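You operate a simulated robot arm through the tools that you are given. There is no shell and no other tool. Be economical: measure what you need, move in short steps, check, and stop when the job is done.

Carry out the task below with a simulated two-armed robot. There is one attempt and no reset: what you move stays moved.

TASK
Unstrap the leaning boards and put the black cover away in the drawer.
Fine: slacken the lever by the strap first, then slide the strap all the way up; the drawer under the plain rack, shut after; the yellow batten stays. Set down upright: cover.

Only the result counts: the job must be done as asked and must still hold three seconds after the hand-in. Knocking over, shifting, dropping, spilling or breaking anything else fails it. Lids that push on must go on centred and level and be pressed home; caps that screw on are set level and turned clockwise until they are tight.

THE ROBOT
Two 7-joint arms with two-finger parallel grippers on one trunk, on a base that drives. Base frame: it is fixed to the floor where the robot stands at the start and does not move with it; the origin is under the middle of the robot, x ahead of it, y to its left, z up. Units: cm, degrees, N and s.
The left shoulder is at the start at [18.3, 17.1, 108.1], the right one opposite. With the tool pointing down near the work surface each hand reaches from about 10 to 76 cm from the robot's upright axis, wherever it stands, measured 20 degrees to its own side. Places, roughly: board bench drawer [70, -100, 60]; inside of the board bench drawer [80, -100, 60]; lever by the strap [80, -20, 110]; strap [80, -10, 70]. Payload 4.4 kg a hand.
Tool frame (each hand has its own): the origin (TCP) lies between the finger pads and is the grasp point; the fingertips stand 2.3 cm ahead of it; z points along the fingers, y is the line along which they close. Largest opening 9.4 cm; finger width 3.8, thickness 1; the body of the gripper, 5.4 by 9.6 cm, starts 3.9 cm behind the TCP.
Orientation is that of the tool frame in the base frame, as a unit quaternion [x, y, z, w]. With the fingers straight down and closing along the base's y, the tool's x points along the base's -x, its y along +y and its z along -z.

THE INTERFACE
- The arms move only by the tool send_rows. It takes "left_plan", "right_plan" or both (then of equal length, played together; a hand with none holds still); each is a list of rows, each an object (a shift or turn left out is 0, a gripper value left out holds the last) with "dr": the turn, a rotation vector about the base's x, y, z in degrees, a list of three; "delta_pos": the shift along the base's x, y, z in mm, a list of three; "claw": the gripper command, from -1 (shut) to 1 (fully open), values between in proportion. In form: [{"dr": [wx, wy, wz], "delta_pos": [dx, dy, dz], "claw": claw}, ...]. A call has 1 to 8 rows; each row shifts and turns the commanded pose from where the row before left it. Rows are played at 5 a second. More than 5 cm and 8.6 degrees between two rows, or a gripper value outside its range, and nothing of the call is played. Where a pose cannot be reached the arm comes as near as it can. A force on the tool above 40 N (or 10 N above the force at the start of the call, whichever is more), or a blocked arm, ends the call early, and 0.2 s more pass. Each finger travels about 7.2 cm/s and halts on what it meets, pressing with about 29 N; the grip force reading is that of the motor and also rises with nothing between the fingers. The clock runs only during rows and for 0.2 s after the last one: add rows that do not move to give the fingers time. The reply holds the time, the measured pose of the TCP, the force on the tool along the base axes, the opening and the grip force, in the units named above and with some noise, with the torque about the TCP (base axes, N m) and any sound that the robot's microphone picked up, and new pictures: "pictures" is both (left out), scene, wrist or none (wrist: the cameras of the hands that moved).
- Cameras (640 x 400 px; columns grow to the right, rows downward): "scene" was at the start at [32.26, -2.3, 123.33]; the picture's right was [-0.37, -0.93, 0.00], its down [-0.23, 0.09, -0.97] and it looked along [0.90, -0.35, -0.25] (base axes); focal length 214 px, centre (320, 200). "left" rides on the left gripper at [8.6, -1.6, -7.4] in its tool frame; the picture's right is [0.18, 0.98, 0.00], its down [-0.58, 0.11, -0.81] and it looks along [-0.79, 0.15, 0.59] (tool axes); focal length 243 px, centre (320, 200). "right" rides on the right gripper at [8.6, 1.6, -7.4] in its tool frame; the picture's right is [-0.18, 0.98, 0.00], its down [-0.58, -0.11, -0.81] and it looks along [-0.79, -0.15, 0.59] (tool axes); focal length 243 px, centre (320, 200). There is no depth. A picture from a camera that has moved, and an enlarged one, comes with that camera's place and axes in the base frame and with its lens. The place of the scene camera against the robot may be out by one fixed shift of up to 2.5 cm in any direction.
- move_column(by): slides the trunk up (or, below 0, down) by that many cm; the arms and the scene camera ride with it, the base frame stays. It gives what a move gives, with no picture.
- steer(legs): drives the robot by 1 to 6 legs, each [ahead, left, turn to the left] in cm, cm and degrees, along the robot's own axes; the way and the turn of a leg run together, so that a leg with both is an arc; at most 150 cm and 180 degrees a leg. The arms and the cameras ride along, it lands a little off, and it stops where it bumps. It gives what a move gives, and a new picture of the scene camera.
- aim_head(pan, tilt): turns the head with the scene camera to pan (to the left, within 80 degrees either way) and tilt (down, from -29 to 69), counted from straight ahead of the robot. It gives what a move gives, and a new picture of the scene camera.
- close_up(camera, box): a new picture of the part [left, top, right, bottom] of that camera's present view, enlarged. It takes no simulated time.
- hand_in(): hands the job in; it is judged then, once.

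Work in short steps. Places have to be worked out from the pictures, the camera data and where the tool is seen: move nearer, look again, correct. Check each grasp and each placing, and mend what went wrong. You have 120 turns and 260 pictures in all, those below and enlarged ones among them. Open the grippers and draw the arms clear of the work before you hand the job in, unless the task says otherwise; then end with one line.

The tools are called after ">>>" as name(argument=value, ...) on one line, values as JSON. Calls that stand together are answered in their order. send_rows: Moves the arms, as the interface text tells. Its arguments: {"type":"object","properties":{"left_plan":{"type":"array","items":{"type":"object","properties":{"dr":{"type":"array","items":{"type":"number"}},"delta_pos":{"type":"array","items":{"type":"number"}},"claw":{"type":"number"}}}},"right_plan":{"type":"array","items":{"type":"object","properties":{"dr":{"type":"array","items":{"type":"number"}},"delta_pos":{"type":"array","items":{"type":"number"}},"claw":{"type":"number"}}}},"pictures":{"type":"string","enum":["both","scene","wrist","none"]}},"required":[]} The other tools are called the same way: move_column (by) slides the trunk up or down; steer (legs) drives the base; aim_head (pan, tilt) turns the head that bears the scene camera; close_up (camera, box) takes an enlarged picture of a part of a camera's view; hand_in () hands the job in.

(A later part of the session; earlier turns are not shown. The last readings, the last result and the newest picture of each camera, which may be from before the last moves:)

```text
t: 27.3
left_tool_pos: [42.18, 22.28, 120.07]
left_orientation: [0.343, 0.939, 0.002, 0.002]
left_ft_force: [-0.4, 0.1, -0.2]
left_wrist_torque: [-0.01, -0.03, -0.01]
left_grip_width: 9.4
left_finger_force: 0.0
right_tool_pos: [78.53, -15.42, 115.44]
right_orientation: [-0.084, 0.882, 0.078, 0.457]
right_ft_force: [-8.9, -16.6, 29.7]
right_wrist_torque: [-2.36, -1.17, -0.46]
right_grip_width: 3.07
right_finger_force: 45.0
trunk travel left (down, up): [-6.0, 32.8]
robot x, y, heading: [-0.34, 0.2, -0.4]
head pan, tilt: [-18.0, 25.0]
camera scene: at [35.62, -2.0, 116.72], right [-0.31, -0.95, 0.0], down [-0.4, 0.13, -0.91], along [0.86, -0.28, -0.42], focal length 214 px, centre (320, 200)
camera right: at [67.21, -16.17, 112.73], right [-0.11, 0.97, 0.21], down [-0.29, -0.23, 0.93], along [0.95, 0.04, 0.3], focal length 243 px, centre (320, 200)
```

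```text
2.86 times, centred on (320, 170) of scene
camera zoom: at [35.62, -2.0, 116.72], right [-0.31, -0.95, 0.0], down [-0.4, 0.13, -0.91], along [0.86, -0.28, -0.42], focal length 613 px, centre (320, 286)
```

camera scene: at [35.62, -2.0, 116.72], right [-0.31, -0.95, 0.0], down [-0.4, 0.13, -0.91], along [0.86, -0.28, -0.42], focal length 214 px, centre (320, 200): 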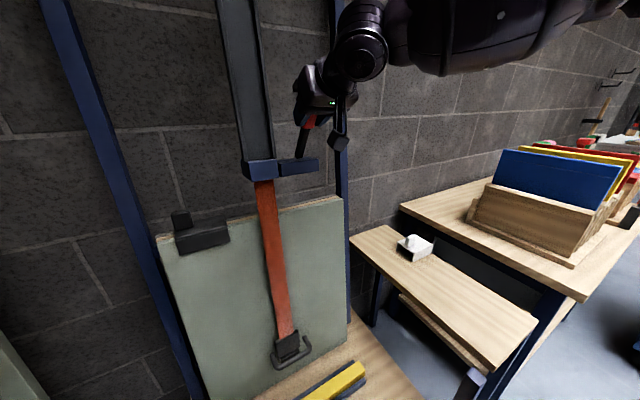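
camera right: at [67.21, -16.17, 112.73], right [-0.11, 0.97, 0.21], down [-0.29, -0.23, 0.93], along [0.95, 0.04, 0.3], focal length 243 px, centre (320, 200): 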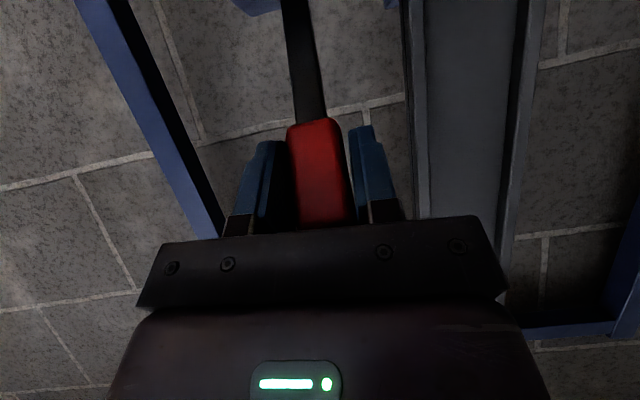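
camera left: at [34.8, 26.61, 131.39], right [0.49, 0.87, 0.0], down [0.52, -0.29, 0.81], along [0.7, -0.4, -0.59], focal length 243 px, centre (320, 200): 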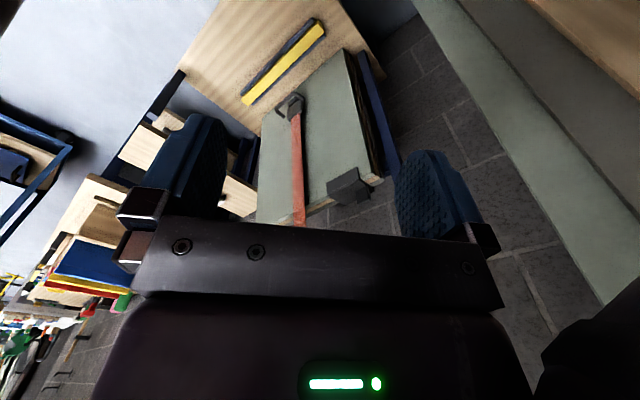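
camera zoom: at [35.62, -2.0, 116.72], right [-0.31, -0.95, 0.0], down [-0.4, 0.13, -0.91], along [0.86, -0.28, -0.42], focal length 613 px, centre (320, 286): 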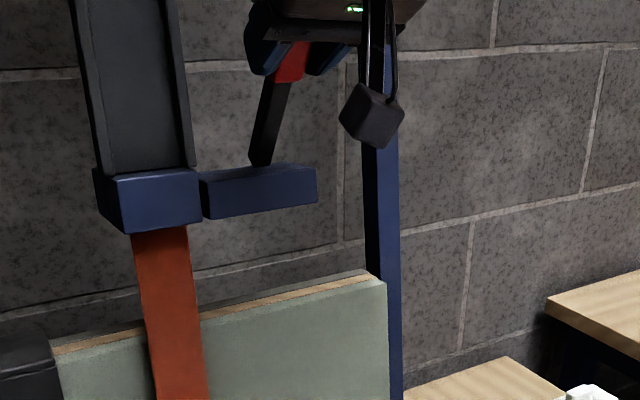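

The lever is moving: it is swinging back/up toward the wall with little resistance. Continue the arc, easing up and slightly −y.

>>> send_rows(right_plan=[{"dr": [0, 4, 0], "delta_pos": [6, -3, 3]}, {"dr": [0, 4, 0], "delta_pos": [6, 0, 2]}, {"dr": [0, 4, 0], "delta_pos": [6, 0, 1]}, {}], pictures="none")

>>> close_up(camera="scene", box=[240, 100, 400, 240])

```text
t: 28.3
left_tool_pos: [42.17, 22.71, 120.15]
left_orientation: [0.342, 0.94, -0.001, 0.003]
left_ft_force: [-0.9, -1.1, 0.0]
left_wrist_torque: [-0.03, -0.01, 0.01]
left_grip_width: 9.4
left_finger_force: 0.0
right_tool_pos: [80.22, -15.1, 116.23]
right_orientation: [-0.078, 0.925, 0.087, 0.363]
right_ft_force: [-8.5, 14.0, 30.3]
right_wrist_torque: [-2.14, -1.22, 0.05]
right_grip_width: 3.33
right_finger_force: 45.3
trunk travel left (down, up): [-6.0, 32.8]
robot x, y, heading: [0.22, 0.06, 0.0]
head pan, tilt: [-18.0, 25.0]
```

```text
2.86 times, centred on (320, 170) of scene
camera zoom: at [35.64, -1.63, 116.72], right [-0.31, -0.95, 0.0], down [-0.4, 0.13, -0.91], along [0.86, -0.28, -0.42], focal length 613 px, centre (320, 286)
```

zoom: 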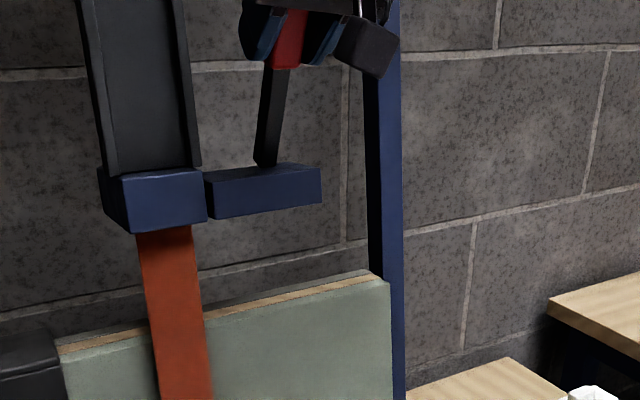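

Lever near upright now and still moving smoothly. Continue pushing back with little rotation, a bit up and +y.

>>> send_rows(right_plan=[{"dr": [0, 2, 0], "delta_pos": [6, 2, 3]}, {"dr": [0, 2, 0], "delta_pos": [6, 2, 2]}, {"dr": [0, 2, 0], "delta_pos": [6, 2, 1]}, {}], pictures="none")

>>> close_up(camera="scene", box=[240, 100, 400, 240])

```text
t: 29.1
left_tool_pos: [42.3, 22.4, 120.01]
left_orientation: [0.342, 0.94, -0.001, 0.0]
left_ft_force: [0.0, -0.8, 0.9]
left_wrist_torque: [0.03, 0.0, -0.01]
left_grip_width: 9.38
left_finger_force: 0.0
right_tool_pos: [81.6, -14.84, 116.51]
right_orientation: [-0.084, 0.94, 0.092, 0.317]
right_ft_force: [-7.9, 12.1, 9.0]
right_wrist_torque: [-1.94, -0.26, 0.28]
right_grip_width: 3.42
right_finger_force: 44.8
right hand out of reach, approached as far as the arm can: row 3
trunk travel left (down, up): [-6.0, 32.8]
robot x, y, heading: [0.01, -0.03, -0.1]
head pan, tilt: [-18.0, 25.0]
stopped in row 3 (right hand): the force on the tool passed its limit at 48 N (the readings are from after the stop); the commanded pose is now the measured one
```

```text
2.86 times, centred on (320, 170) of scene
camera zoom: at [35.9, -1.75, 116.53], right [-0.31, -0.95, 0.0], down [-0.4, 0.13, -0.91], along [0.86, -0.28, -0.42], focal length 613 px, centre (320, 286)
```

zoom: 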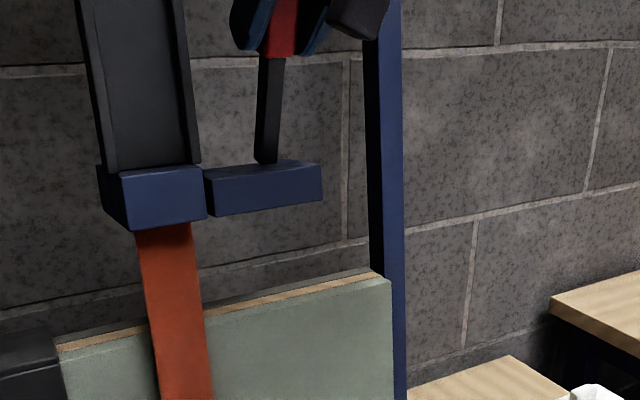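

Lever is now about parallel to the channel. I release, back off and look at it.

>>> send_rows(right_plan=[{"claw": 0.5}, {}, {"delta_pos": [-30, -5, 35]}, {"delta_pos": [-35, -5, 35]}, {"delta_pos": [-45, 0, 0]}, {}], pictures="wrist")

>>> close_up(camera="scene", box=[220, 60, 400, 220])

```text
t: 30.5
left_tool_pos: [42.59, 22.47, 119.93]
left_orientation: [0.342, 0.94, -0.001, -0.001]
left_ft_force: [-0.3, -0.5, 0.2]
left_wrist_torque: [0.03, 0.0, 0.01]
left_grip_width: 9.39
left_finger_force: 0.0
right_tool_pos: [70.94, -16.3, 123.36]
right_orientation: [-0.079, 0.941, 0.091, 0.316]
right_ft_force: [0.2, 0.9, 0.3]
right_wrist_torque: [0.02, -0.02, -0.02]
right_grip_width: 7.04
right_finger_force: 0.0
trunk travel left (down, up): [-6.0, 32.8]
robot x, y, heading: [0.04, 0.07, 0.1]
head pan, tilt: [-18.0, 25.0]
camera right: at [59.37, -17.17, 124.11], right [-0.06, 0.97, 0.23], down [0.01, -0.23, 0.97], along [1.0, 0.06, 0.0], focal length 243 px, centre (320, 200)
```

right: 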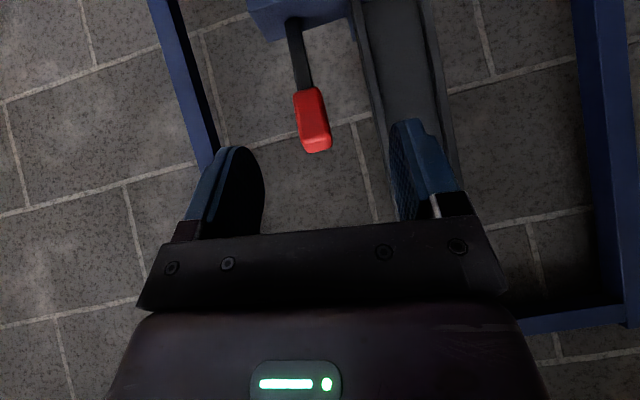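

```text
2.50 times, centred on (310, 140) of scene
camera zoom: at [36.09, -1.79, 116.51], right [-0.31, -0.95, 0.0], down [-0.4, 0.13, -0.91], along [0.86, -0.28, -0.42], focal length 536 px, centre (345, 350)
```

zoom: 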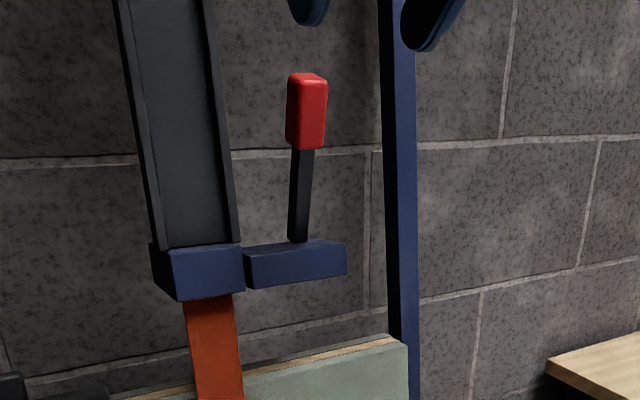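

Lever now about vertical. I'll continue with closed fingers pushing the knob back, tool near-horizontal for reach, until it stops.

>>> send_rows(right_plan=[{"dr": [0, -7.5, 0], "delta_pos": [0, 3, -15], "claw": -1}, {"dr": [0, -7.5, 0], "delta_pos": [0, 3, -15]}, {"dr": [0, -7.5, 0], "delta_pos": [0, 3, -15]}, {"dr": [0, -7.5, 0], "delta_pos": [0, 3, -10]}, {"delta_pos": [25, 0, 0]}, {"delta_pos": [25, 0, 0]}, {}], pictures="wrist")

```text
t: 32.1
left_tool_pos: [42.39, 22.58, 120.08]
left_orientation: [0.343, 0.939, 0.0, 0.001]
left_ft_force: [0.0, -0.2, 0.2]
left_wrist_torque: [0.01, 0.0, 0.0]
left_grip_width: 9.41
left_finger_force: 0.1
right_tool_pos: [75.76, -15.0, 118.04]
right_orientation: [-0.102, 0.826, 0.068, 0.55]
right_ft_force: [0.3, 0.6, -0.3]
right_wrist_torque: [0.0, -0.02, -0.01]
right_grip_width: 0.0
right_finger_force: 28.7
trunk travel left (down, up): [-6.0, 32.8]
robot x, y, heading: [0.06, 0.2, -0.3]
head pan, tilt: [-18.0, 25.0]
camera right: at [65.29, -16.0, 112.89], right [-0.17, 0.97, 0.17], down [-0.48, -0.23, 0.85], along [0.86, 0.06, 0.5], focal length 243 px, centre (320, 200)
```

right: 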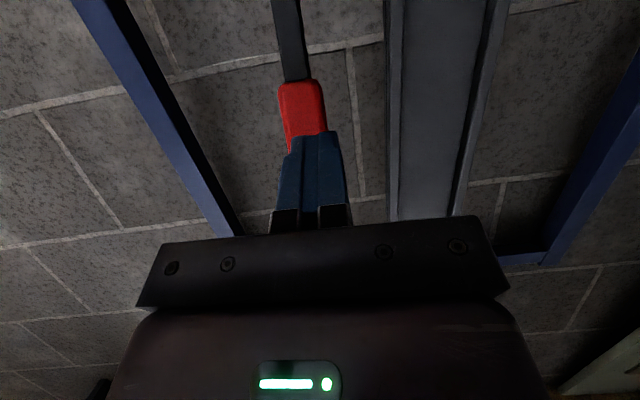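

Fingertips face the knob; push forward in small steps.

>>> send_rows(right_plan=[{"delta_pos": [10, -1, -5]}, {"delta_pos": [10, 2, -3]}, {"delta_pos": [10, 2, 0]}, {"delta_pos": [10, 2, -1]}, {"delta_pos": [10, 2, -2]}, {}], pictures="wrist")

>>> close_up(camera="scene", box=[220, 60, 400, 220])

```text
t: 33.5
left_tool_pos: [42.49, 22.46, 119.97]
left_orientation: [0.342, 0.94, 0.0, 0.0]
left_ft_force: [-1.1, 0.0, 0.4]
left_wrist_torque: [0.04, 0.02, -0.05]
left_grip_width: 9.4
left_finger_force: 0.1
right_tool_pos: [80.79, -14.36, 116.95]
right_orientation: [-0.101, 0.827, 0.067, 0.549]
right_ft_force: [-0.5, 0.5, -0.2]
right_wrist_torque: [0.01, 0.02, 0.03]
right_grip_width: 0.0
right_finger_force: 28.7
trunk travel left (down, up): [-6.0, 32.8]
robot x, y, heading: [0.23, 0.21, -0.3]
head pan, tilt: [-18.0, 25.0]
camera right: at [70.38, -15.28, 111.84], right [-0.17, 0.97, 0.17], down [-0.48, -0.23, 0.85], along [0.86, 0.06, 0.5], focal length 243 px, centre (320, 200)
```

right: 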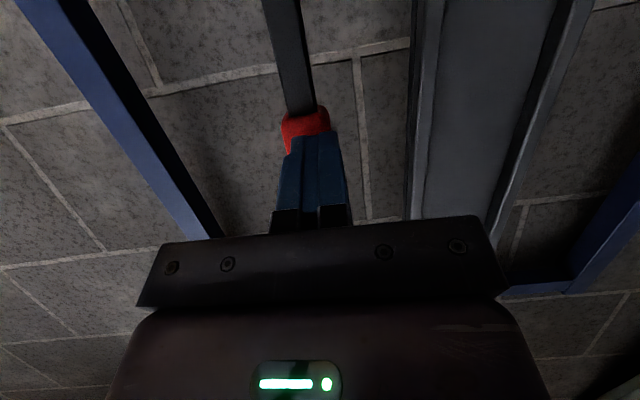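

```text
2.50 times, centred on (310, 140) of scene
camera zoom: at [35.98, -1.81, 116.58], right [-0.31, -0.95, 0.0], down [-0.4, 0.13, -0.91], along [0.86, -0.28, -0.42], focal length 536 px, centre (345, 350)
```

zoom: 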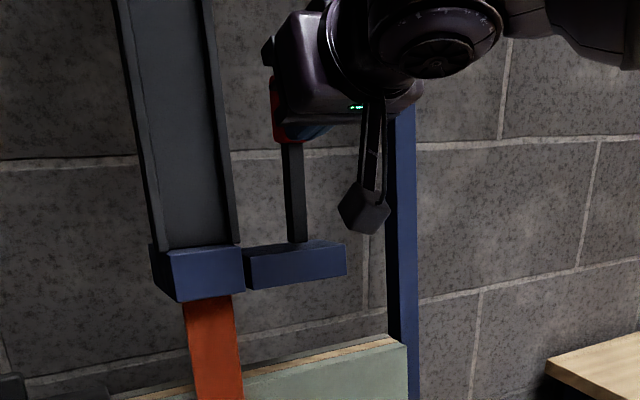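

It follows with nearly no force; keep pushing until a stop is felt.

>>> send_rows(right_plan=[{"delta_pos": [10, 2, -2]}, {"delta_pos": [10, 2, -3]}, {"delta_pos": [10, 2, -4]}, {}], pictures="wrist")

>>> close_up(camera="scene", box=[220, 60, 400, 220])

```text
t: 34.3
left_tool_pos: [41.98, 22.28, 120.25]
left_orientation: [0.343, 0.939, 0.001, 0.002]
left_ft_force: [-0.2, -0.7, 0.0]
left_wrist_torque: [0.0, 0.02, 0.02]
left_grip_width: 9.39
left_finger_force: 0.2
right_tool_pos: [82.92, -13.92, 116.37]
right_orientation: [-0.101, 0.826, 0.068, 0.55]
right_ft_force: [-26.4, -6.5, 3.6]
right_wrist_torque: [0.02, -0.3, -0.13]
right_grip_width: 0.0
right_finger_force: 29.0
trunk travel left (down, up): [-6.0, 32.8]
robot x, y, heading: [-0.33, 0.09, 0.1]
head pan, tilt: [-18.0, 25.0]
stopped in row 4 (right hand): the force on the tool passed its limit at 43 N (the readings are from after the stop); the commanded pose is now the measured one
camera right: at [72.57, -14.9, 111.22], right [-0.17, 0.97, 0.17], down [-0.48, -0.23, 0.85], along [0.86, 0.06, 0.5], focal length 243 px, centre (320, 200)
```

right: 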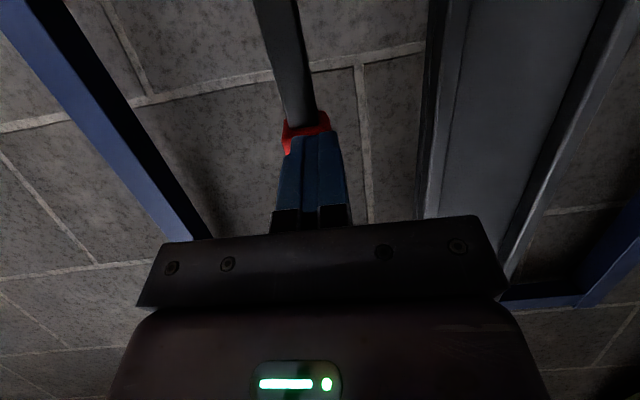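

```text
2.50 times, centred on (310, 140) of scene
camera zoom: at [35.52, -2.02, 116.73], right [-0.31, -0.95, 0.0], down [-0.4, 0.13, -0.91], along [0.86, -0.28, -0.42], focal length 536 px, centre (345, 350)
```

zoom: 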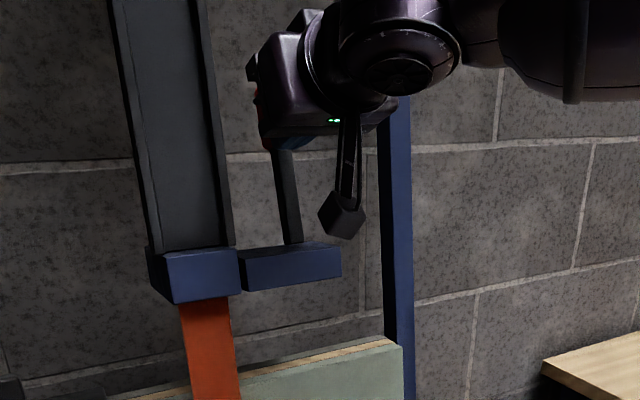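

A firm stop is felt; the lever has swung fully to the far side. Back the right hand off and look.

>>> send_rows(right_plan=[{"delta_pos": [-40, -3, 5]}, {"delta_pos": [-45, -5, 5]}, {"delta_pos": [-45, -10, 5]}, {"delta_pos": [-45, -15, 0]}, {}], pictures="wrist")

>>> close_up(camera="scene", box=[220, 60, 400, 220])

```text
t: 35.5
left_tool_pos: [42.63, 22.46, 119.91]
left_orientation: [0.342, 0.94, -0.001, -0.001]
left_ft_force: [-0.3, 0.4, -0.4]
left_wrist_torque: [0.0, 0.02, 0.04]
left_grip_width: 9.39
left_finger_force: 0.1
right_tool_pos: [65.96, -17.1, 117.22]
right_orientation: [-0.102, 0.828, 0.068, 0.547]
right_ft_force: [0.0, -0.1, -0.2]
right_wrist_torque: [0.02, 0.0, -0.02]
right_grip_width: 0.01
right_finger_force: 28.8
trunk travel left (down, up): [-6.0, 32.8]
robot x, y, heading: [0.02, 0.18, -0.1]
head pan, tilt: [-18.0, 25.0]
camera right: at [55.52, -18.0, 112.24], right [-0.17, 0.97, 0.17], down [-0.47, -0.23, 0.85], along [0.87, 0.06, 0.5], focal length 243 px, centre (320, 200)
```

right: 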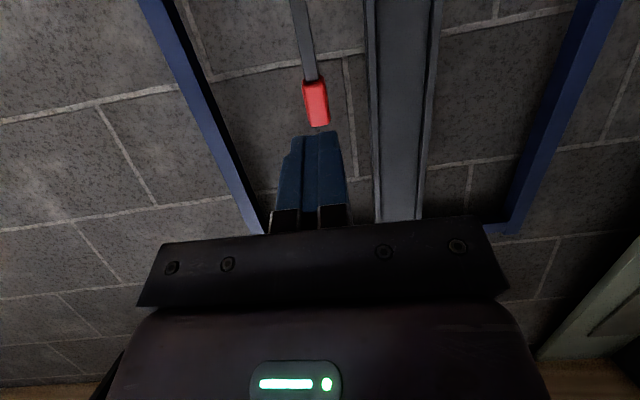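

```text
2.50 times, centred on (310, 140) of scene
camera zoom: at [36.0, -1.84, 116.52], right [-0.31, -0.95, 0.0], down [-0.4, 0.13, -0.91], along [0.86, -0.28, -0.42], focal length 536 px, centre (345, 350)
```

zoom: 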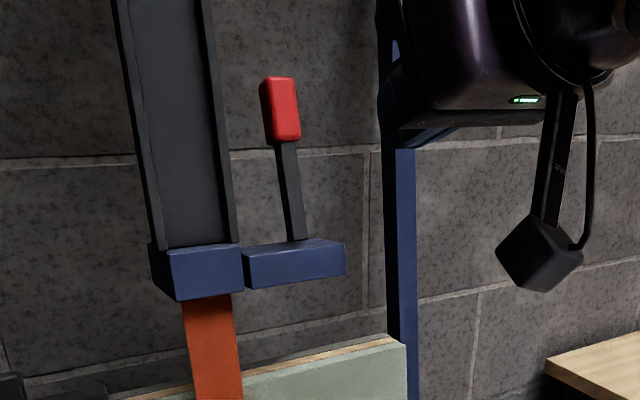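

Lever fully over. Now I retract the right hand and bring the left hand (yaw back to 0) to look at the strap's lower end handle.

>>> send_rows(left_plan=[{"dr": [0, 0, 5], "delta_pos": [6, -10, -35]}, {"dr": [0, 0, 5], "delta_pos": [6, -20, -35]}, {"dr": [0, 0, 5], "delta_pos": [6, -28, -35]}, {"dr": [0, 0, 5], "delta_pos": [6, -28, -35]}, {"dr": [0, 0, 5], "delta_pos": [6, -28, -35]}, {"dr": [0, 0, 5], "delta_pos": [6, -28, -35]}, {"dr": [0, 0, 5], "delta_pos": [6, -28, -35]}, {"dr": [0, 0, 5], "delta_pos": [6, -28, -35]}], right_plan=[{"dr": [0, 5, 0], "delta_pos": [-25, -30, 10]}, {"dr": [0, 5, 0], "delta_pos": [-25, -30, 10]}, {"dr": [0, 5, 0], "delta_pos": [-25, -30, 10]}, {"dr": [0, 5, 0], "delta_pos": [-25, -30, 10]}, {"dr": [0, 5, 0], "delta_pos": [-25, -30, 10]}, {"dr": [0, 5, 0], "delta_pos": [-25, -10, 10]}, {"dr": [0, 5, 0], "delta_pos": [-20, 0, 0]}, {"dr": [0, 5, -5], "delta_pos": [0, 0, 0]}], pictures="both")

```text
t: 37.3
left_tool_pos: [47.64, 2.4, 92.16]
left_orientation: [0.0, 1.0, 0.0, 0.0]
left_ft_force: [-0.7, -0.2, -0.5]
left_wrist_torque: [0.03, -0.02, 0.0]
left_grip_width: 9.39
left_finger_force: 0.0
left hand out of reach, approached as far as the arm can: row 5
right_tool_pos: [49.02, -33.17, 123.34]
right_orientation: [-0.03, 0.968, 0.087, 0.234]
right_ft_force: [0.7, -0.7, 0.6]
right_wrist_torque: [0.02, -0.01, 0.0]
right_grip_width: 0.02
right_finger_force: 28.7
trunk travel left (down, up): [-6.0, 32.8]
robot x, y, heading: [-0.32, -0.41, -0.3]
head pan, tilt: [-18.0, 25.0]
camera scene: at [35.98, -1.9, 116.54], right [-0.31, -0.95, 0.0], down [-0.4, 0.13, -0.91], along [0.86, -0.28, -0.42], focal length 214 px, centre (320, 200)
camera right: at [37.74, -33.18, 126.11], right [0.07, 0.97, 0.24], down [0.17, -0.24, 0.96], along [0.98, -0.02, -0.18], focal length 243 px, centre (320, 200)
camera left: at [38.88, 0.63, 99.61], right [-0.18, 0.98, 0.0], down [0.58, 0.11, 0.81], along [0.79, 0.15, -0.59], focal length 243 px, centre (320, 200)
```

scene: 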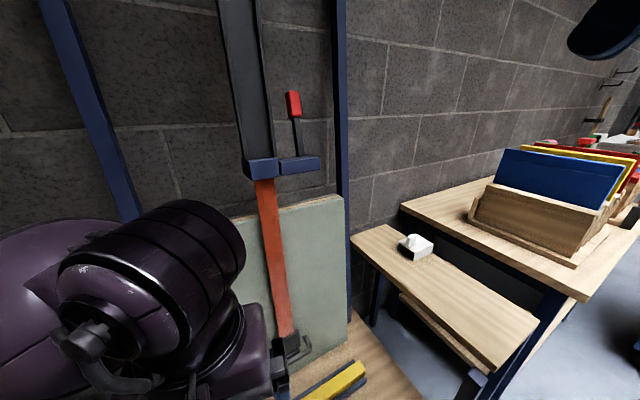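
right: 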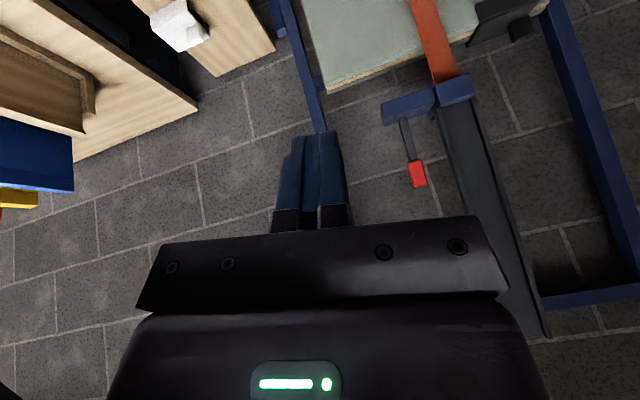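
left: 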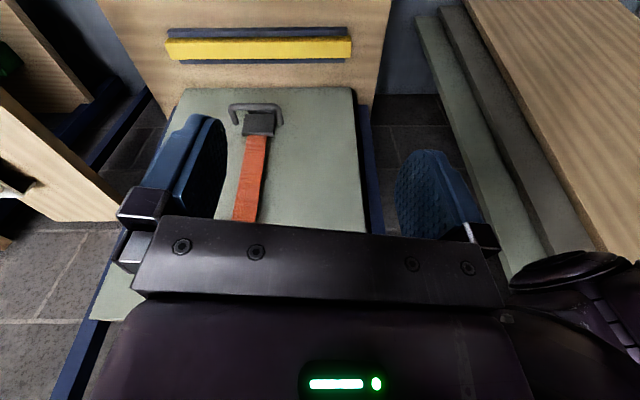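

>>> close_up(camera="left", box=[200, 60, 340, 160])

>>> send_rows(left_plan=[{"delta_pos": [0, -20, -45]}, {"delta_pos": [0, -20, -45]}, {"delta_pos": [0, -20, -30]}, {}], pictures="wrist")

>>> close_up(camera="left", box=[200, 40, 380, 170])

```text
4.00 times, centred on (270, 110) of left
camera zoom: at [38.88, 0.63, 99.61], right [-0.18, 0.98, 0.0], down [0.58, 0.11, 0.81], along [0.79, 0.15, -0.59], focal length 970 px, centre (520, 560)
```

zoom: 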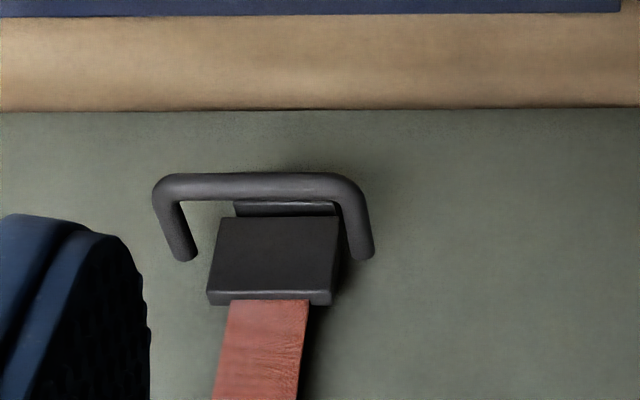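

```text
t: 38.3
left_tool_pos: [47.65, -3.6, 80.17]
left_orientation: [0.001, 1.0, 0.0, 0.0]
left_ft_force: [0.1, 0.0, 0.7]
left_wrist_torque: [-0.02, 0.02, 0.0]
left_grip_width: 9.36
left_finger_force: 0.1
right_tool_pos: [48.9, -33.22, 123.34]
right_orientation: [-0.031, 0.968, 0.086, 0.235]
right_ft_force: [0.1, 0.2, -0.5]
right_wrist_torque: [-0.01, 0.04, 0.01]
right_grip_width: 0.0
right_finger_force: 29.0
trunk travel left (down, up): [-6.0, 32.8]
robot x, y, heading: [0.07, -0.03, -0.3]
head pan, tilt: [-18.0, 25.0]
camera left: at [38.84, -5.37, 87.61], right [-0.18, 0.98, 0.0], down [0.58, 0.11, 0.81], along [0.79, 0.15, -0.59], focal length 243 px, centre (320, 200)
```

left: 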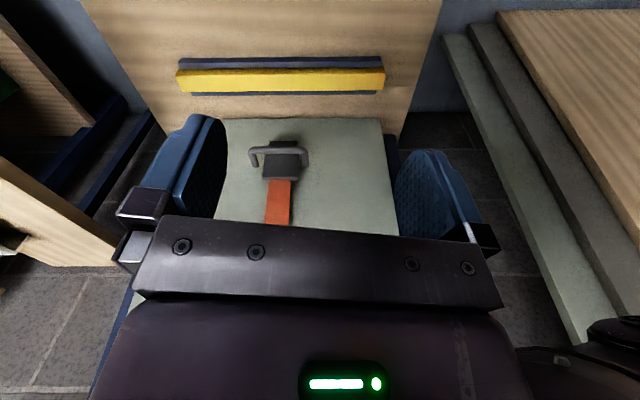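

```text
3.08 times, centred on (290, 105) of left
camera zoom: at [38.84, -5.37, 87.61], right [-0.18, 0.98, 0.0], down [0.58, 0.11, 0.81], along [0.79, 0.15, -0.59], focal length 746 px, centre (412, 492)
```

zoom: 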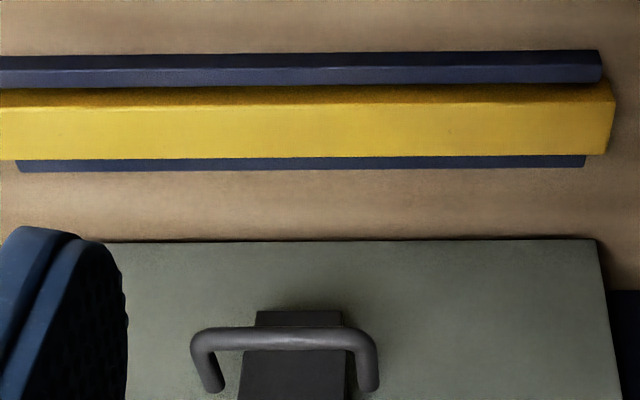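

Handle bar triangulates to [69.9,-7.1,54.1], about 11 cm wide along y. A scene zoom shows how far it stands off the board.

>>> close_up(camera="scene", box=[240, 300, 360, 400])

>>> aim_head(pan=-40, tilt=45)

```text
4.00 times, centred on (300, 350) of scene
camera zoom: at [35.91, -1.87, 116.58], right [-0.31, -0.95, 0.0], down [-0.4, 0.13, -0.91], along [0.86, -0.28, -0.42], focal length 858 px, centre (400, -400)
```

zoom: 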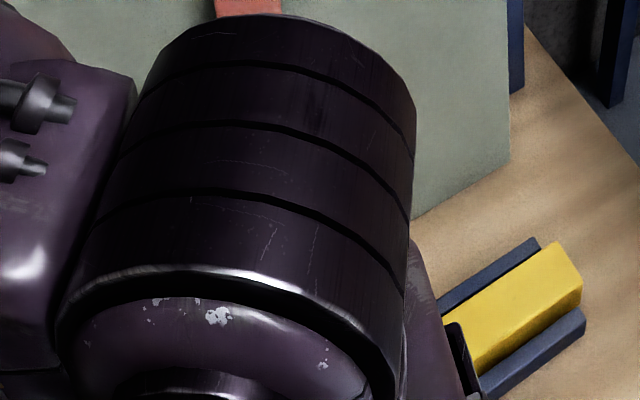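

```text
t: 39.2
left_tool_pos: [47.51, -3.59, 80.24]
left_orientation: [0.001, 1.0, 0.001, -0.001]
left_ft_force: [-0.4, -0.4, 0.3]
left_wrist_torque: [-0.01, -0.01, -0.01]
left_grip_width: 9.39
left_finger_force: 0.1
right_tool_pos: [49.04, -33.35, 123.31]
right_orientation: [-0.031, 0.968, 0.086, 0.235]
right_ft_force: [-0.2, -0.4, 0.0]
right_wrist_torque: [0.05, 0.01, -0.01]
right_grip_width: 0.0
right_finger_force: 28.6
trunk travel left (down, up): [-6.0, 32.8]
robot x, y, heading: [-0.21, -0.17, -0.2]
head pan, tilt: [-40.0, 45.0]
camera scene: at [33.4, -4.25, 113.51], right [-0.64, -0.77, 0.0], down [-0.54, 0.46, -0.71], along [0.54, -0.46, -0.71], focal length 214 px, centre (320, 200)
```

scene: 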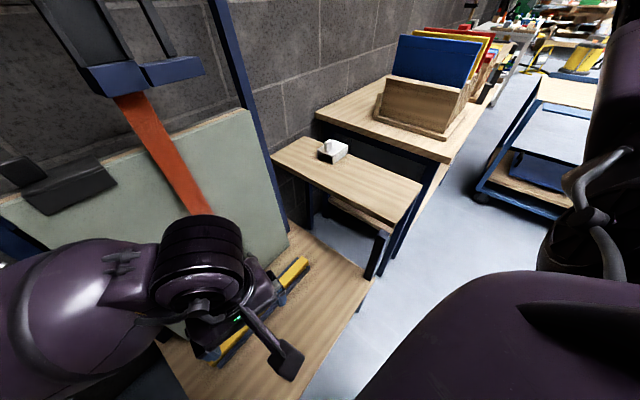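

I need the left tool pointing forward with fingers closing vertically; start by turning it −90° about z in place.

>>> send_rows(left_plan=[{"dr": [0, 0, -8.5]}, {"dr": [0, 0, -8.5]}, {"dr": [0, 0, -8.5]}, {"dr": [0, 0, -8.5]}, {"dr": [0, 0, -8.5]}, {"dr": [0, 0, -8.5]}, {"dr": [0, 0, -8.5]}, {"dr": [0, 0, -8.5]}], pictures="none")

>>> send_rows(left_plan=[{"dr": [0, 0, -7.5]}, {"dr": [0, 0, -7.5]}, {"dr": [0, 0, -7]}, {"dr": [0, -8.5, 0], "delta_pos": [-5, 0, -10]}, {"dr": [0, -8.5, 0], "delta_pos": [-5, 0, -10]}, {"dr": [0, -8.5, 0], "delta_pos": [0, 0, -10]}, {"dr": [0, -8.5, 0], "delta_pos": [0, 0, -10]}, {}], pictures="wrist")

```text
t: 41.0
left_tool_pos: [47.6, -3.52, 80.27]
left_orientation: [0.562, 0.827, 0.0, 0.001]
left_ft_force: [-0.4, -1.0, -0.1]
left_wrist_torque: [0.0, 0.04, 0.03]
left_grip_width: 9.4
left_finger_force: 0.0
right_tool_pos: [49.07, -33.16, 123.28]
right_orientation: [-0.031, 0.968, 0.086, 0.235]
right_ft_force: [-0.7, -0.2, -0.8]
right_wrist_torque: [-0.01, 0.0, 0.02]
right_grip_width: 0.0
right_finger_force: 28.7
trunk travel left (down, up): [-6.0, 32.8]
robot x, y, heading: [-0.04, 0.09, 0.1]
head pan, tilt: [-40.0, 45.0]
```

```text
t: 42.8
left_tool_pos: [46.71, -3.48, 76.22]
left_orientation: [0.676, 0.676, 0.206, 0.208]
left_ft_force: [-1.0, 0.2, -0.5]
left_wrist_torque: [0.02, -0.01, -0.02]
left_grip_width: 9.42
left_finger_force: 0.0
right_tool_pos: [48.99, -33.35, 123.37]
right_orientation: [-0.031, 0.967, 0.087, 0.236]
right_ft_force: [0.3, -0.5, 0.4]
right_wrist_torque: [-0.02, 0.02, 0.0]
right_grip_width: 0.0
right_finger_force: 29.1
trunk travel left (down, up): [-6.0, 32.8]
robot x, y, heading: [-0.12, 0.23, 0.1]
head pan, tilt: [-40.0, 45.0]
camera left: at [41.08, 4.9, 81.4], right [0.81, 0.18, 0.55], down [-0.36, -0.58, 0.73], along [0.45, -0.79, -0.41], focal length 243 px, centre (320, 200)
```

left: 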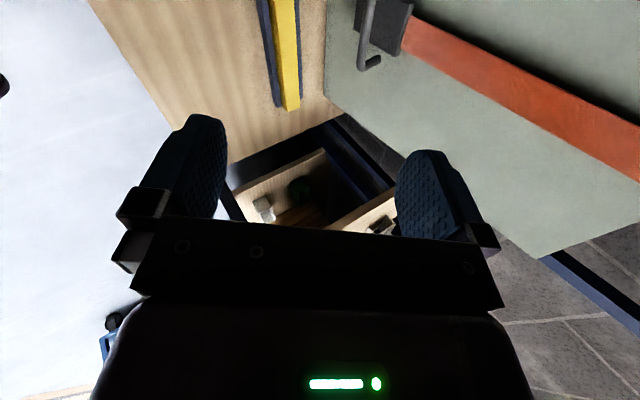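

>>> close_up(camera="left", box=[330, 0, 450, 100])

>>> send_rows(left_plan=[{"dr": [0, -8.5, 0], "delta_pos": [0, 10, -20]}, {"dr": [0, -8.5, 0], "delta_pos": [10, 10, -20]}, {"dr": [0, -8.5, 0], "delta_pos": [10, 10, -10]}, {"dr": [0, -8, 0], "delta_pos": [10, 10, -10]}, {}], pictures="wrist")

```text
4.00 times, centred on (390, 50) of left
camera zoom: at [41.08, 4.9, 81.4], right [0.81, 0.18, 0.55], down [-0.36, -0.58, 0.73], along [0.45, -0.79, -0.41], focal length 970 px, centre (40, 800)
```

zoom: 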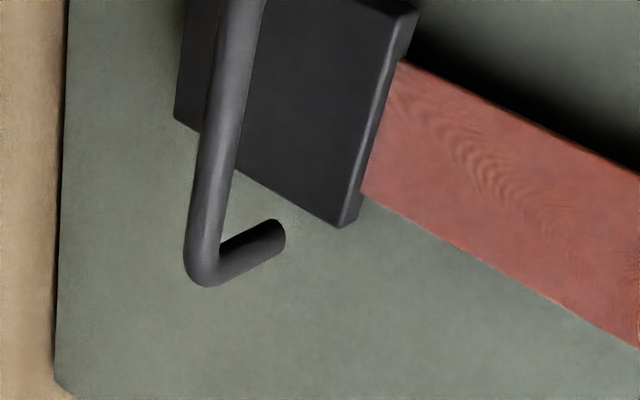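

```text
t: 44.2
left_tool_pos: [51.81, 2.53, 70.52]
left_orientation: [0.561, 0.608, 0.412, 0.381]
left_ft_force: [-0.7, 0.1, 0.3]
left_wrist_torque: [0.0, 0.03, -0.01]
left_grip_width: 9.41
left_finger_force: 0.0
right_tool_pos: [49.02, -33.14, 123.44]
right_orientation: [-0.031, 0.968, 0.087, 0.235]
right_ft_force: [-0.1, 0.1, 0.0]
right_wrist_torque: [-0.01, 0.02, 0.0]
right_grip_width: 0.02
right_finger_force: 29.0
trunk travel left (down, up): [-6.0, 32.8]
robot x, y, heading: [0.1, 0.17, 0.0]
head pan, tilt: [-40.0, 45.0]
stopped in row 5 (left hand): the arm was blocked; the commanded pose is now the measured one
camera left: at [43.59, 10.36, 71.75], right [0.35, 0.21, 0.91], down [-0.66, -0.64, 0.4], along [0.67, -0.74, -0.08], focal length 243 px, centre (320, 200)
```

left: 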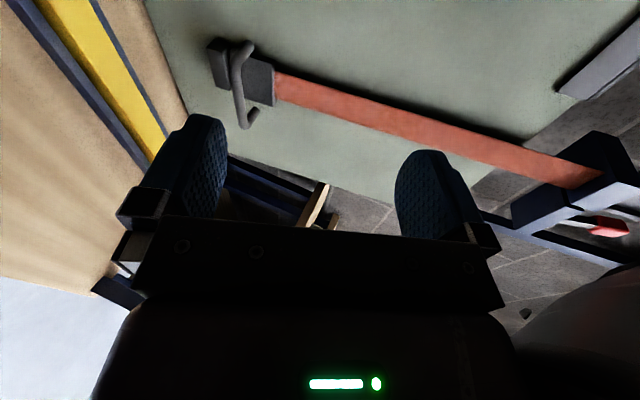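

The left arm got blocked in that folded pose, so I back it out the way it came. I'll lift the strap with the right hand instead (fingertips under the handle bar, straddling the block).

>>> send_rows(left_plan=[{"dr": [0, 8, 0], "delta_pos": [-10, -8, 15]}, {"dr": [0, 8, 0], "delta_pos": [-10, -8, 15]}, {"dr": [0, 8, 0], "delta_pos": [-10, -5, 20]}, {"dr": [0, 8, 0], "delta_pos": [0, 0, 20]}, {"dr": [0, 8, 0], "delta_pos": [0, 0, 20]}, {"dr": [0, 8, 0], "delta_pos": [0, 0, 20]}, {"dr": [0, 8, 0], "delta_pos": [0, 10, 20]}, {"dr": [0, 8, 0], "delta_pos": [0, 20, 20]}], pictures="wrist")

```text
t: 46.0
left_tool_pos: [48.54, 3.3, 85.58]
left_orientation: [0.696, 0.717, 0.048, 0.004]
left_ft_force: [-0.1, 0.3, 0.3]
left_wrist_torque: [-0.03, -0.03, -0.01]
left_grip_width: 9.4
left_finger_force: 0.0
right_tool_pos: [49.08, -33.13, 123.29]
right_orientation: [-0.03, 0.968, 0.087, 0.234]
right_ft_force: [-0.3, 0.7, -0.3]
right_wrist_torque: [0.0, 0.03, 0.0]
right_grip_width: 0.01
right_finger_force: 29.0
trunk travel left (down, up): [-6.0, 32.8]
robot x, y, heading: [-0.3, 0.1, -0.1]
head pan, tilt: [-40.0, 45.0]
camera left: at [46.17, 11.08, 93.41], right [0.97, 0.21, 0.08], down [0.07, -0.63, 0.78], along [0.22, -0.75, -0.62], focal length 243 px, centre (320, 200)
```

left: 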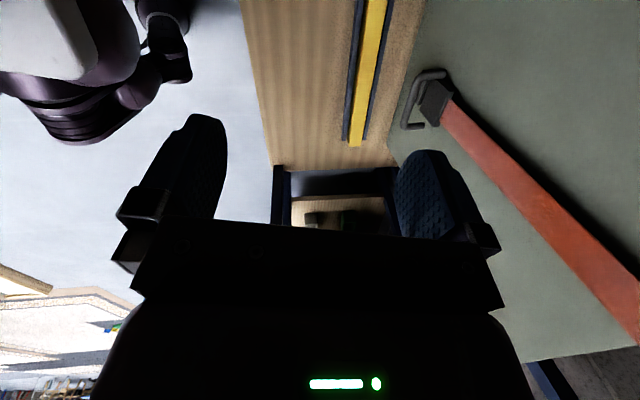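

>>> send_rows(left_plan=[{"dr": [0, 0, 8], "delta_pos": [-10, 20, 35]}, {"dr": [0, 0, 8], "delta_pos": [-10, 25, 35]}, {"dr": [0, 0, 8], "delta_pos": [-15, 25, 35]}, {"dr": [0, 0, 8], "delta_pos": [-15, 25, 35]}, {"dr": [0, 0, 8], "delta_pos": [-15, 25, 35]}, {"dr": [0, 0, 8], "delta_pos": [-15, 25, 35]}, {"dr": [0, 0, 8], "delta_pos": [0, 25, 35]}, {"dr": [0, 0, 8], "delta_pos": [0, 10, 20]}], right_plan=[{"dr": [0, -6, 4], "delta_pos": [-20, 0, -20]}, {"dr": [0, -6, 3], "delta_pos": [-10, 10, -40]}, {"dr": [0, -6, 0], "delta_pos": [-10, 20, -40]}, {"dr": [0, 0, 0], "delta_pos": [0, 30, -35]}, {"dr": [0, 0, 0], "delta_pos": [0, 30, -35]}, {"delta_pos": [10, 30, -35]}, {"delta_pos": [10, 30, -35]}, {"delta_pos": [10, 30, -35], "claw": 0.5}], pictures="both")

```text
t: 47.8
left_tool_pos: [44.68, 22.18, 113.73]
left_orientation: [0.228, 0.973, 0.023, -0.014]
left_ft_force: [0.4, 1.2, -1.4]
left_wrist_torque: [-0.05, 0.01, 0.01]
left_grip_width: 9.38
left_finger_force: 0.0
left hand out of reach, approached as far as the arm can: row 2, 3, 4
right_tool_pos: [50.39, -28.36, 112.77]
right_orientation: [-0.104, 0.916, 0.09, 0.376]
right_ft_force: [0.5, 0.1, 1.0]
right_wrist_torque: [-0.03, 0.0, -0.08]
right_grip_width: 5.37
right_finger_force: 0.1
right hand out of reach, approached as far as the arm can: row 3, 4, 5, 6, 7, 8
trunk travel left (down, up): [-6.0, 32.8]
robot x, y, heading: [-0.25, -0.46, 0.1]
head pan, tilt: [-40.0, 45.0]
camera scene: at [33.43, -3.99, 113.5], right [-0.64, -0.76, 0.0], down [-0.54, 0.45, -0.71], along [0.54, -0.46, -0.71], focal length 214 px, centre (320, 200)
camera right: at [38.87, -29.71, 111.87], right [-0.13, 0.97, 0.22], down [-0.11, -0.23, 0.97], along [0.99, 0.1, 0.13], focal length 243 px, centre (320, 200)
camera left: at [36.31, 23.87, 121.38], right [0.27, 0.96, 0.04], down [0.58, -0.2, 0.79], along [0.77, -0.19, -0.61], focal length 243 px, centre (320, 200)
```

scene: 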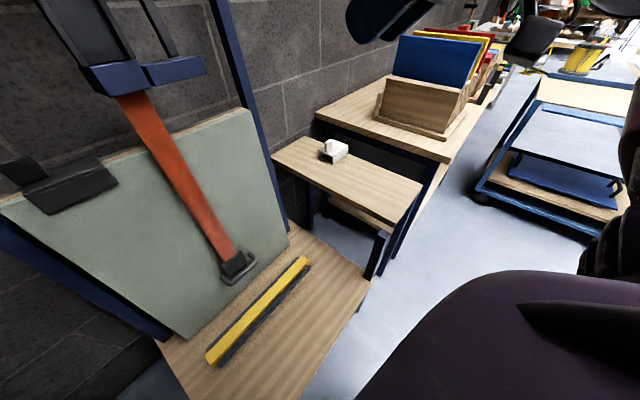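
right: 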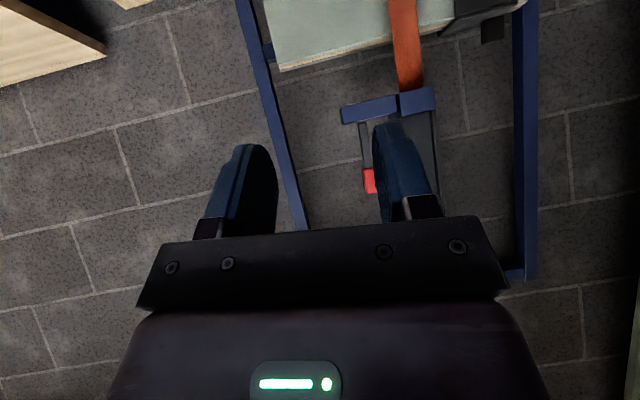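
left: 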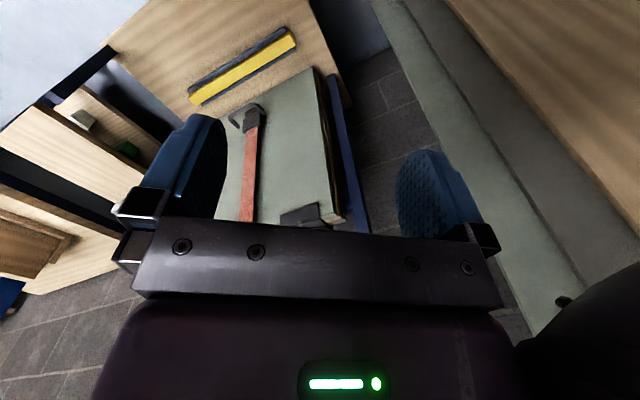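

The tilted pose is limiting the low reach. I return the right tool to straight down (removing its yaw), descend, and tilt afterwards.

>>> send_rows(right_plan=[{"dr": [0, 7, -3], "delta_pos": [-10, 0, 0]}, {"dr": [0, 7, -3], "delta_pos": [-10, 10, 0]}, {"dr": [0, 7, -3], "delta_pos": [0, 20, -20]}, {"dr": [0, 7, -3], "delta_pos": [0, 20, -30]}, {"dr": [0, 7, -2], "delta_pos": [0, 20, -40]}, {"dr": [0, 7, 0], "delta_pos": [0, 20, -40]}, {"dr": [0, 2, 0], "delta_pos": [0, 20, -40]}, {"delta_pos": [0, 20, -40]}], pictures="none")

>>> send_rows(right_plan=[{"delta_pos": [0, 15, -45]}, {"delta_pos": [0, 15, -45]}, {"delta_pos": [0, 10, -45]}, {"delta_pos": [0, 10, -45]}, {"delta_pos": [0, 0, -30]}, {}], pictures="both")

```text
t: 49.8
left_tool_pos: [44.85, 21.83, 113.62]
left_orientation: [0.229, 0.973, 0.023, -0.014]
left_ft_force: [-0.3, -0.3, 0.3]
left_wrist_torque: [-0.01, -0.02, 0.02]
left_grip_width: 9.41
left_finger_force: 0.0
right_tool_pos: [50.27, -13.87, 97.05]
right_orientation: [0.016, 0.99, 0.089, 0.106]
right_ft_force: [0.6, 0.2, 1.2]
right_wrist_torque: [0.01, -0.02, 0.0]
right_grip_width: 7.07
right_finger_force: 0.1
trunk travel left (down, up): [-6.0, 32.8]
robot x, y, heading: [-0.17, 0.14, 0.1]
head pan, tilt: [-40.0, 45.0]
stopped in row 8 (right hand): the arm was blocked; the commanded pose is now the measured one
```

```text
t: 51.2
left_tool_pos: [44.56, 21.79, 113.81]
left_orientation: [0.229, 0.973, 0.023, -0.013]
left_ft_force: [-0.1, 0.1, -0.2]
left_wrist_torque: [-0.02, -0.02, 0.01]
left_grip_width: 9.37
left_finger_force: 0.0
right_tool_pos: [48.42, -12.03, 78.09]
right_orientation: [0.015, 0.99, 0.09, 0.107]
right_ft_force: [0.0, -0.1, -1.2]
right_wrist_torque: [0.01, -0.01, 0.0]
right_grip_width: 7.07
right_finger_force: 0.1
right hand out of reach, approached as far as the arm can: row 1, 4, 5
trunk travel left (down, up): [-6.0, 32.8]
robot x, y, heading: [-0.2, 0.23, -0.3]
head pan, tilt: [-40.0, 45.0]
camera scene: at [33.34, -4.2, 113.54], right [-0.64, -0.76, 0.0], down [-0.54, 0.46, -0.71], along [0.54, -0.46, -0.71], focal length 214 px, centre (320, 200)
camera right: at [38.25, -11.29, 83.71], right [0.19, 0.96, 0.22], down [0.39, -0.28, 0.88], along [0.9, -0.08, -0.43], focal length 243 px, centre (320, 200)
```

scene: 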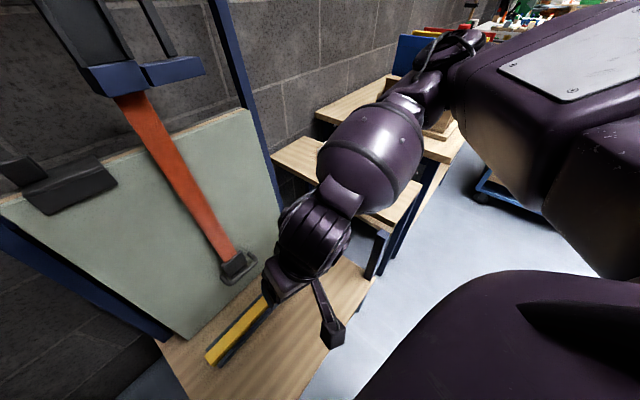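
right: 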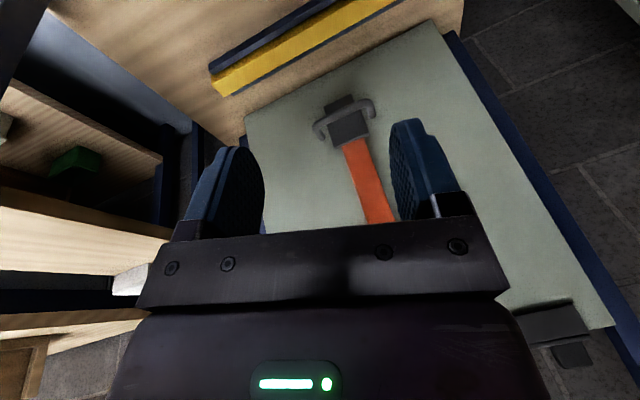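

The arm folds too tightly when the hand is close in; tilting farther out worked. I go outward and up while tilting to ~70°, removing the 10° roll.

>>> send_rows(right_plan=[{"dr": [-1.3, -7, 0], "delta_pos": [18, 0, 30]}, {"dr": [-1.3, -7, 0], "delta_pos": [18, 0, 30]}, {"dr": [-1.3, -7, 0], "delta_pos": [18, 5, 30]}, {"dr": [-1.3, -7, 0], "delta_pos": [18, 5, 20]}, {"dr": [-1.3, -7, 0], "delta_pos": [18, 5, 20]}, {"dr": [-1.3, -7, 0], "delta_pos": [18, 5, 20]}, {"dr": [-1.3, -7, 0], "delta_pos": [18, 5, 20]}, {"dr": [-1.3, -7, 0], "delta_pos": [10, 5, 10]}], pictures="wrist")

```text
t: 53.0
left_tool_pos: [44.77, 21.79, 113.72]
left_orientation: [0.229, 0.973, 0.024, -0.013]
left_ft_force: [-0.4, 0.5, 0.9]
left_wrist_torque: [-0.01, 0.02, -0.01]
left_grip_width: 9.42
left_finger_force: 0.1
right_tool_pos: [63.86, -11.56, 96.14]
right_orientation: [-0.038, 0.828, 0.0, 0.559]
right_ft_force: [-0.8, 0.5, 0.1]
right_wrist_torque: [0.03, 0.01, 0.01]
right_grip_width: 7.06
right_finger_force: 0.0
right hand out of reach, approached as far as the arm can: row 2, 5, 6, 7, 8
trunk travel left (down, up): [-6.0, 32.8]
robot x, y, heading: [-0.04, 0.2, -0.1]
head pan, tilt: [-40.0, 45.0]
camera right: at [53.5, -10.69, 90.8], right [0.01, 0.99, 0.13], down [-0.53, -0.11, 0.84], along [0.85, -0.07, 0.52], focal length 243 px, centre (320, 200)
```

right: 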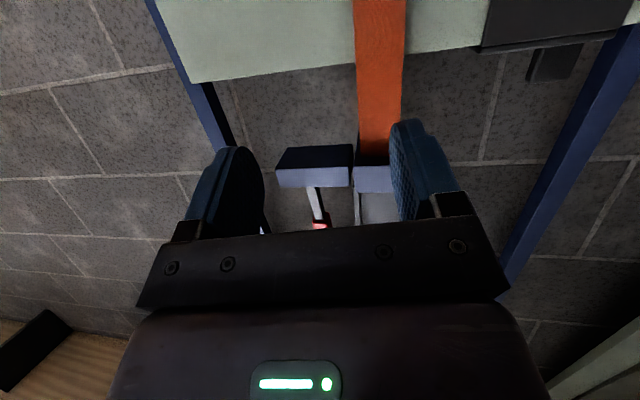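

Good pose (68° tilt). Descend at this x, shifting toward y=-7.

>>> send_rows(right_plan=[{"delta_pos": [0, 8, -45]}, {"delta_pos": [0, 8, -45]}, {"delta_pos": [0, 8, -45]}, {"delta_pos": [-5, 8, -45]}, {"delta_pos": [-5, 8, -45]}, {"delta_pos": [-5, 5, -45]}, {}], pictures="both")

```text
t: 54.6
left_tool_pos: [44.63, 21.88, 113.95]
left_orientation: [0.229, 0.973, 0.024, -0.013]
left_ft_force: [0.2, 0.0, 0.3]
left_wrist_torque: [-0.03, 0.02, 0.0]
left_grip_width: 9.37
left_finger_force: 0.0
right_tool_pos: [63.63, -17.72, 78.0]
right_orientation: [-0.039, 0.829, 0.001, 0.559]
right_ft_force: [0.0, -0.5, 1.0]
right_wrist_torque: [0.02, 0.0, -0.03]
right_grip_width: 7.05
right_finger_force: 0.1
right hand out of reach, approached as far as the arm can: row 1, 2, 3, 4, 5, 6
trunk travel left (down, up): [-6.0, 32.8]
robot x, y, heading: [-0.26, 0.05, 0.0]
head pan, tilt: [-40.0, 45.0]
camera scene: at [33.38, -4.22, 113.52], right [-0.64, -0.76, 0.0], down [-0.54, 0.46, -0.71], along [0.54, -0.46, -0.71], focal length 214 px, centre (320, 200)
camera right: at [53.23, -17.02, 72.78], right [0.01, 0.99, 0.13], down [-0.52, -0.11, 0.84], along [0.85, -0.07, 0.52], focal length 243 px, centre (320, 200)
```

scene: 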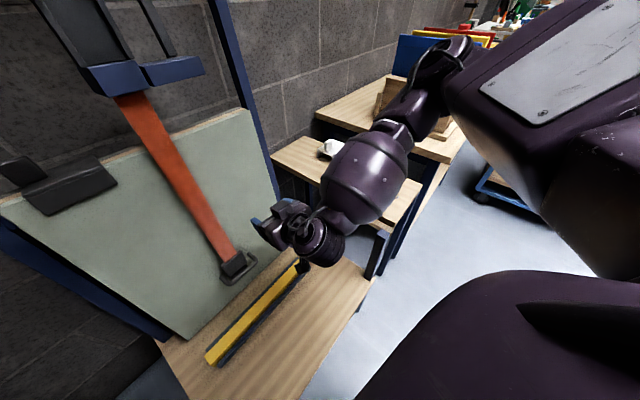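
right: 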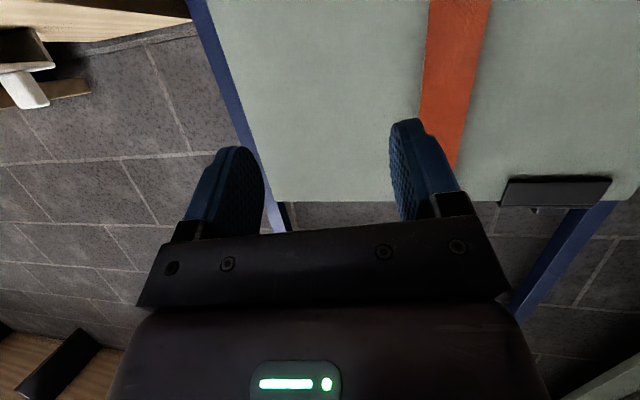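

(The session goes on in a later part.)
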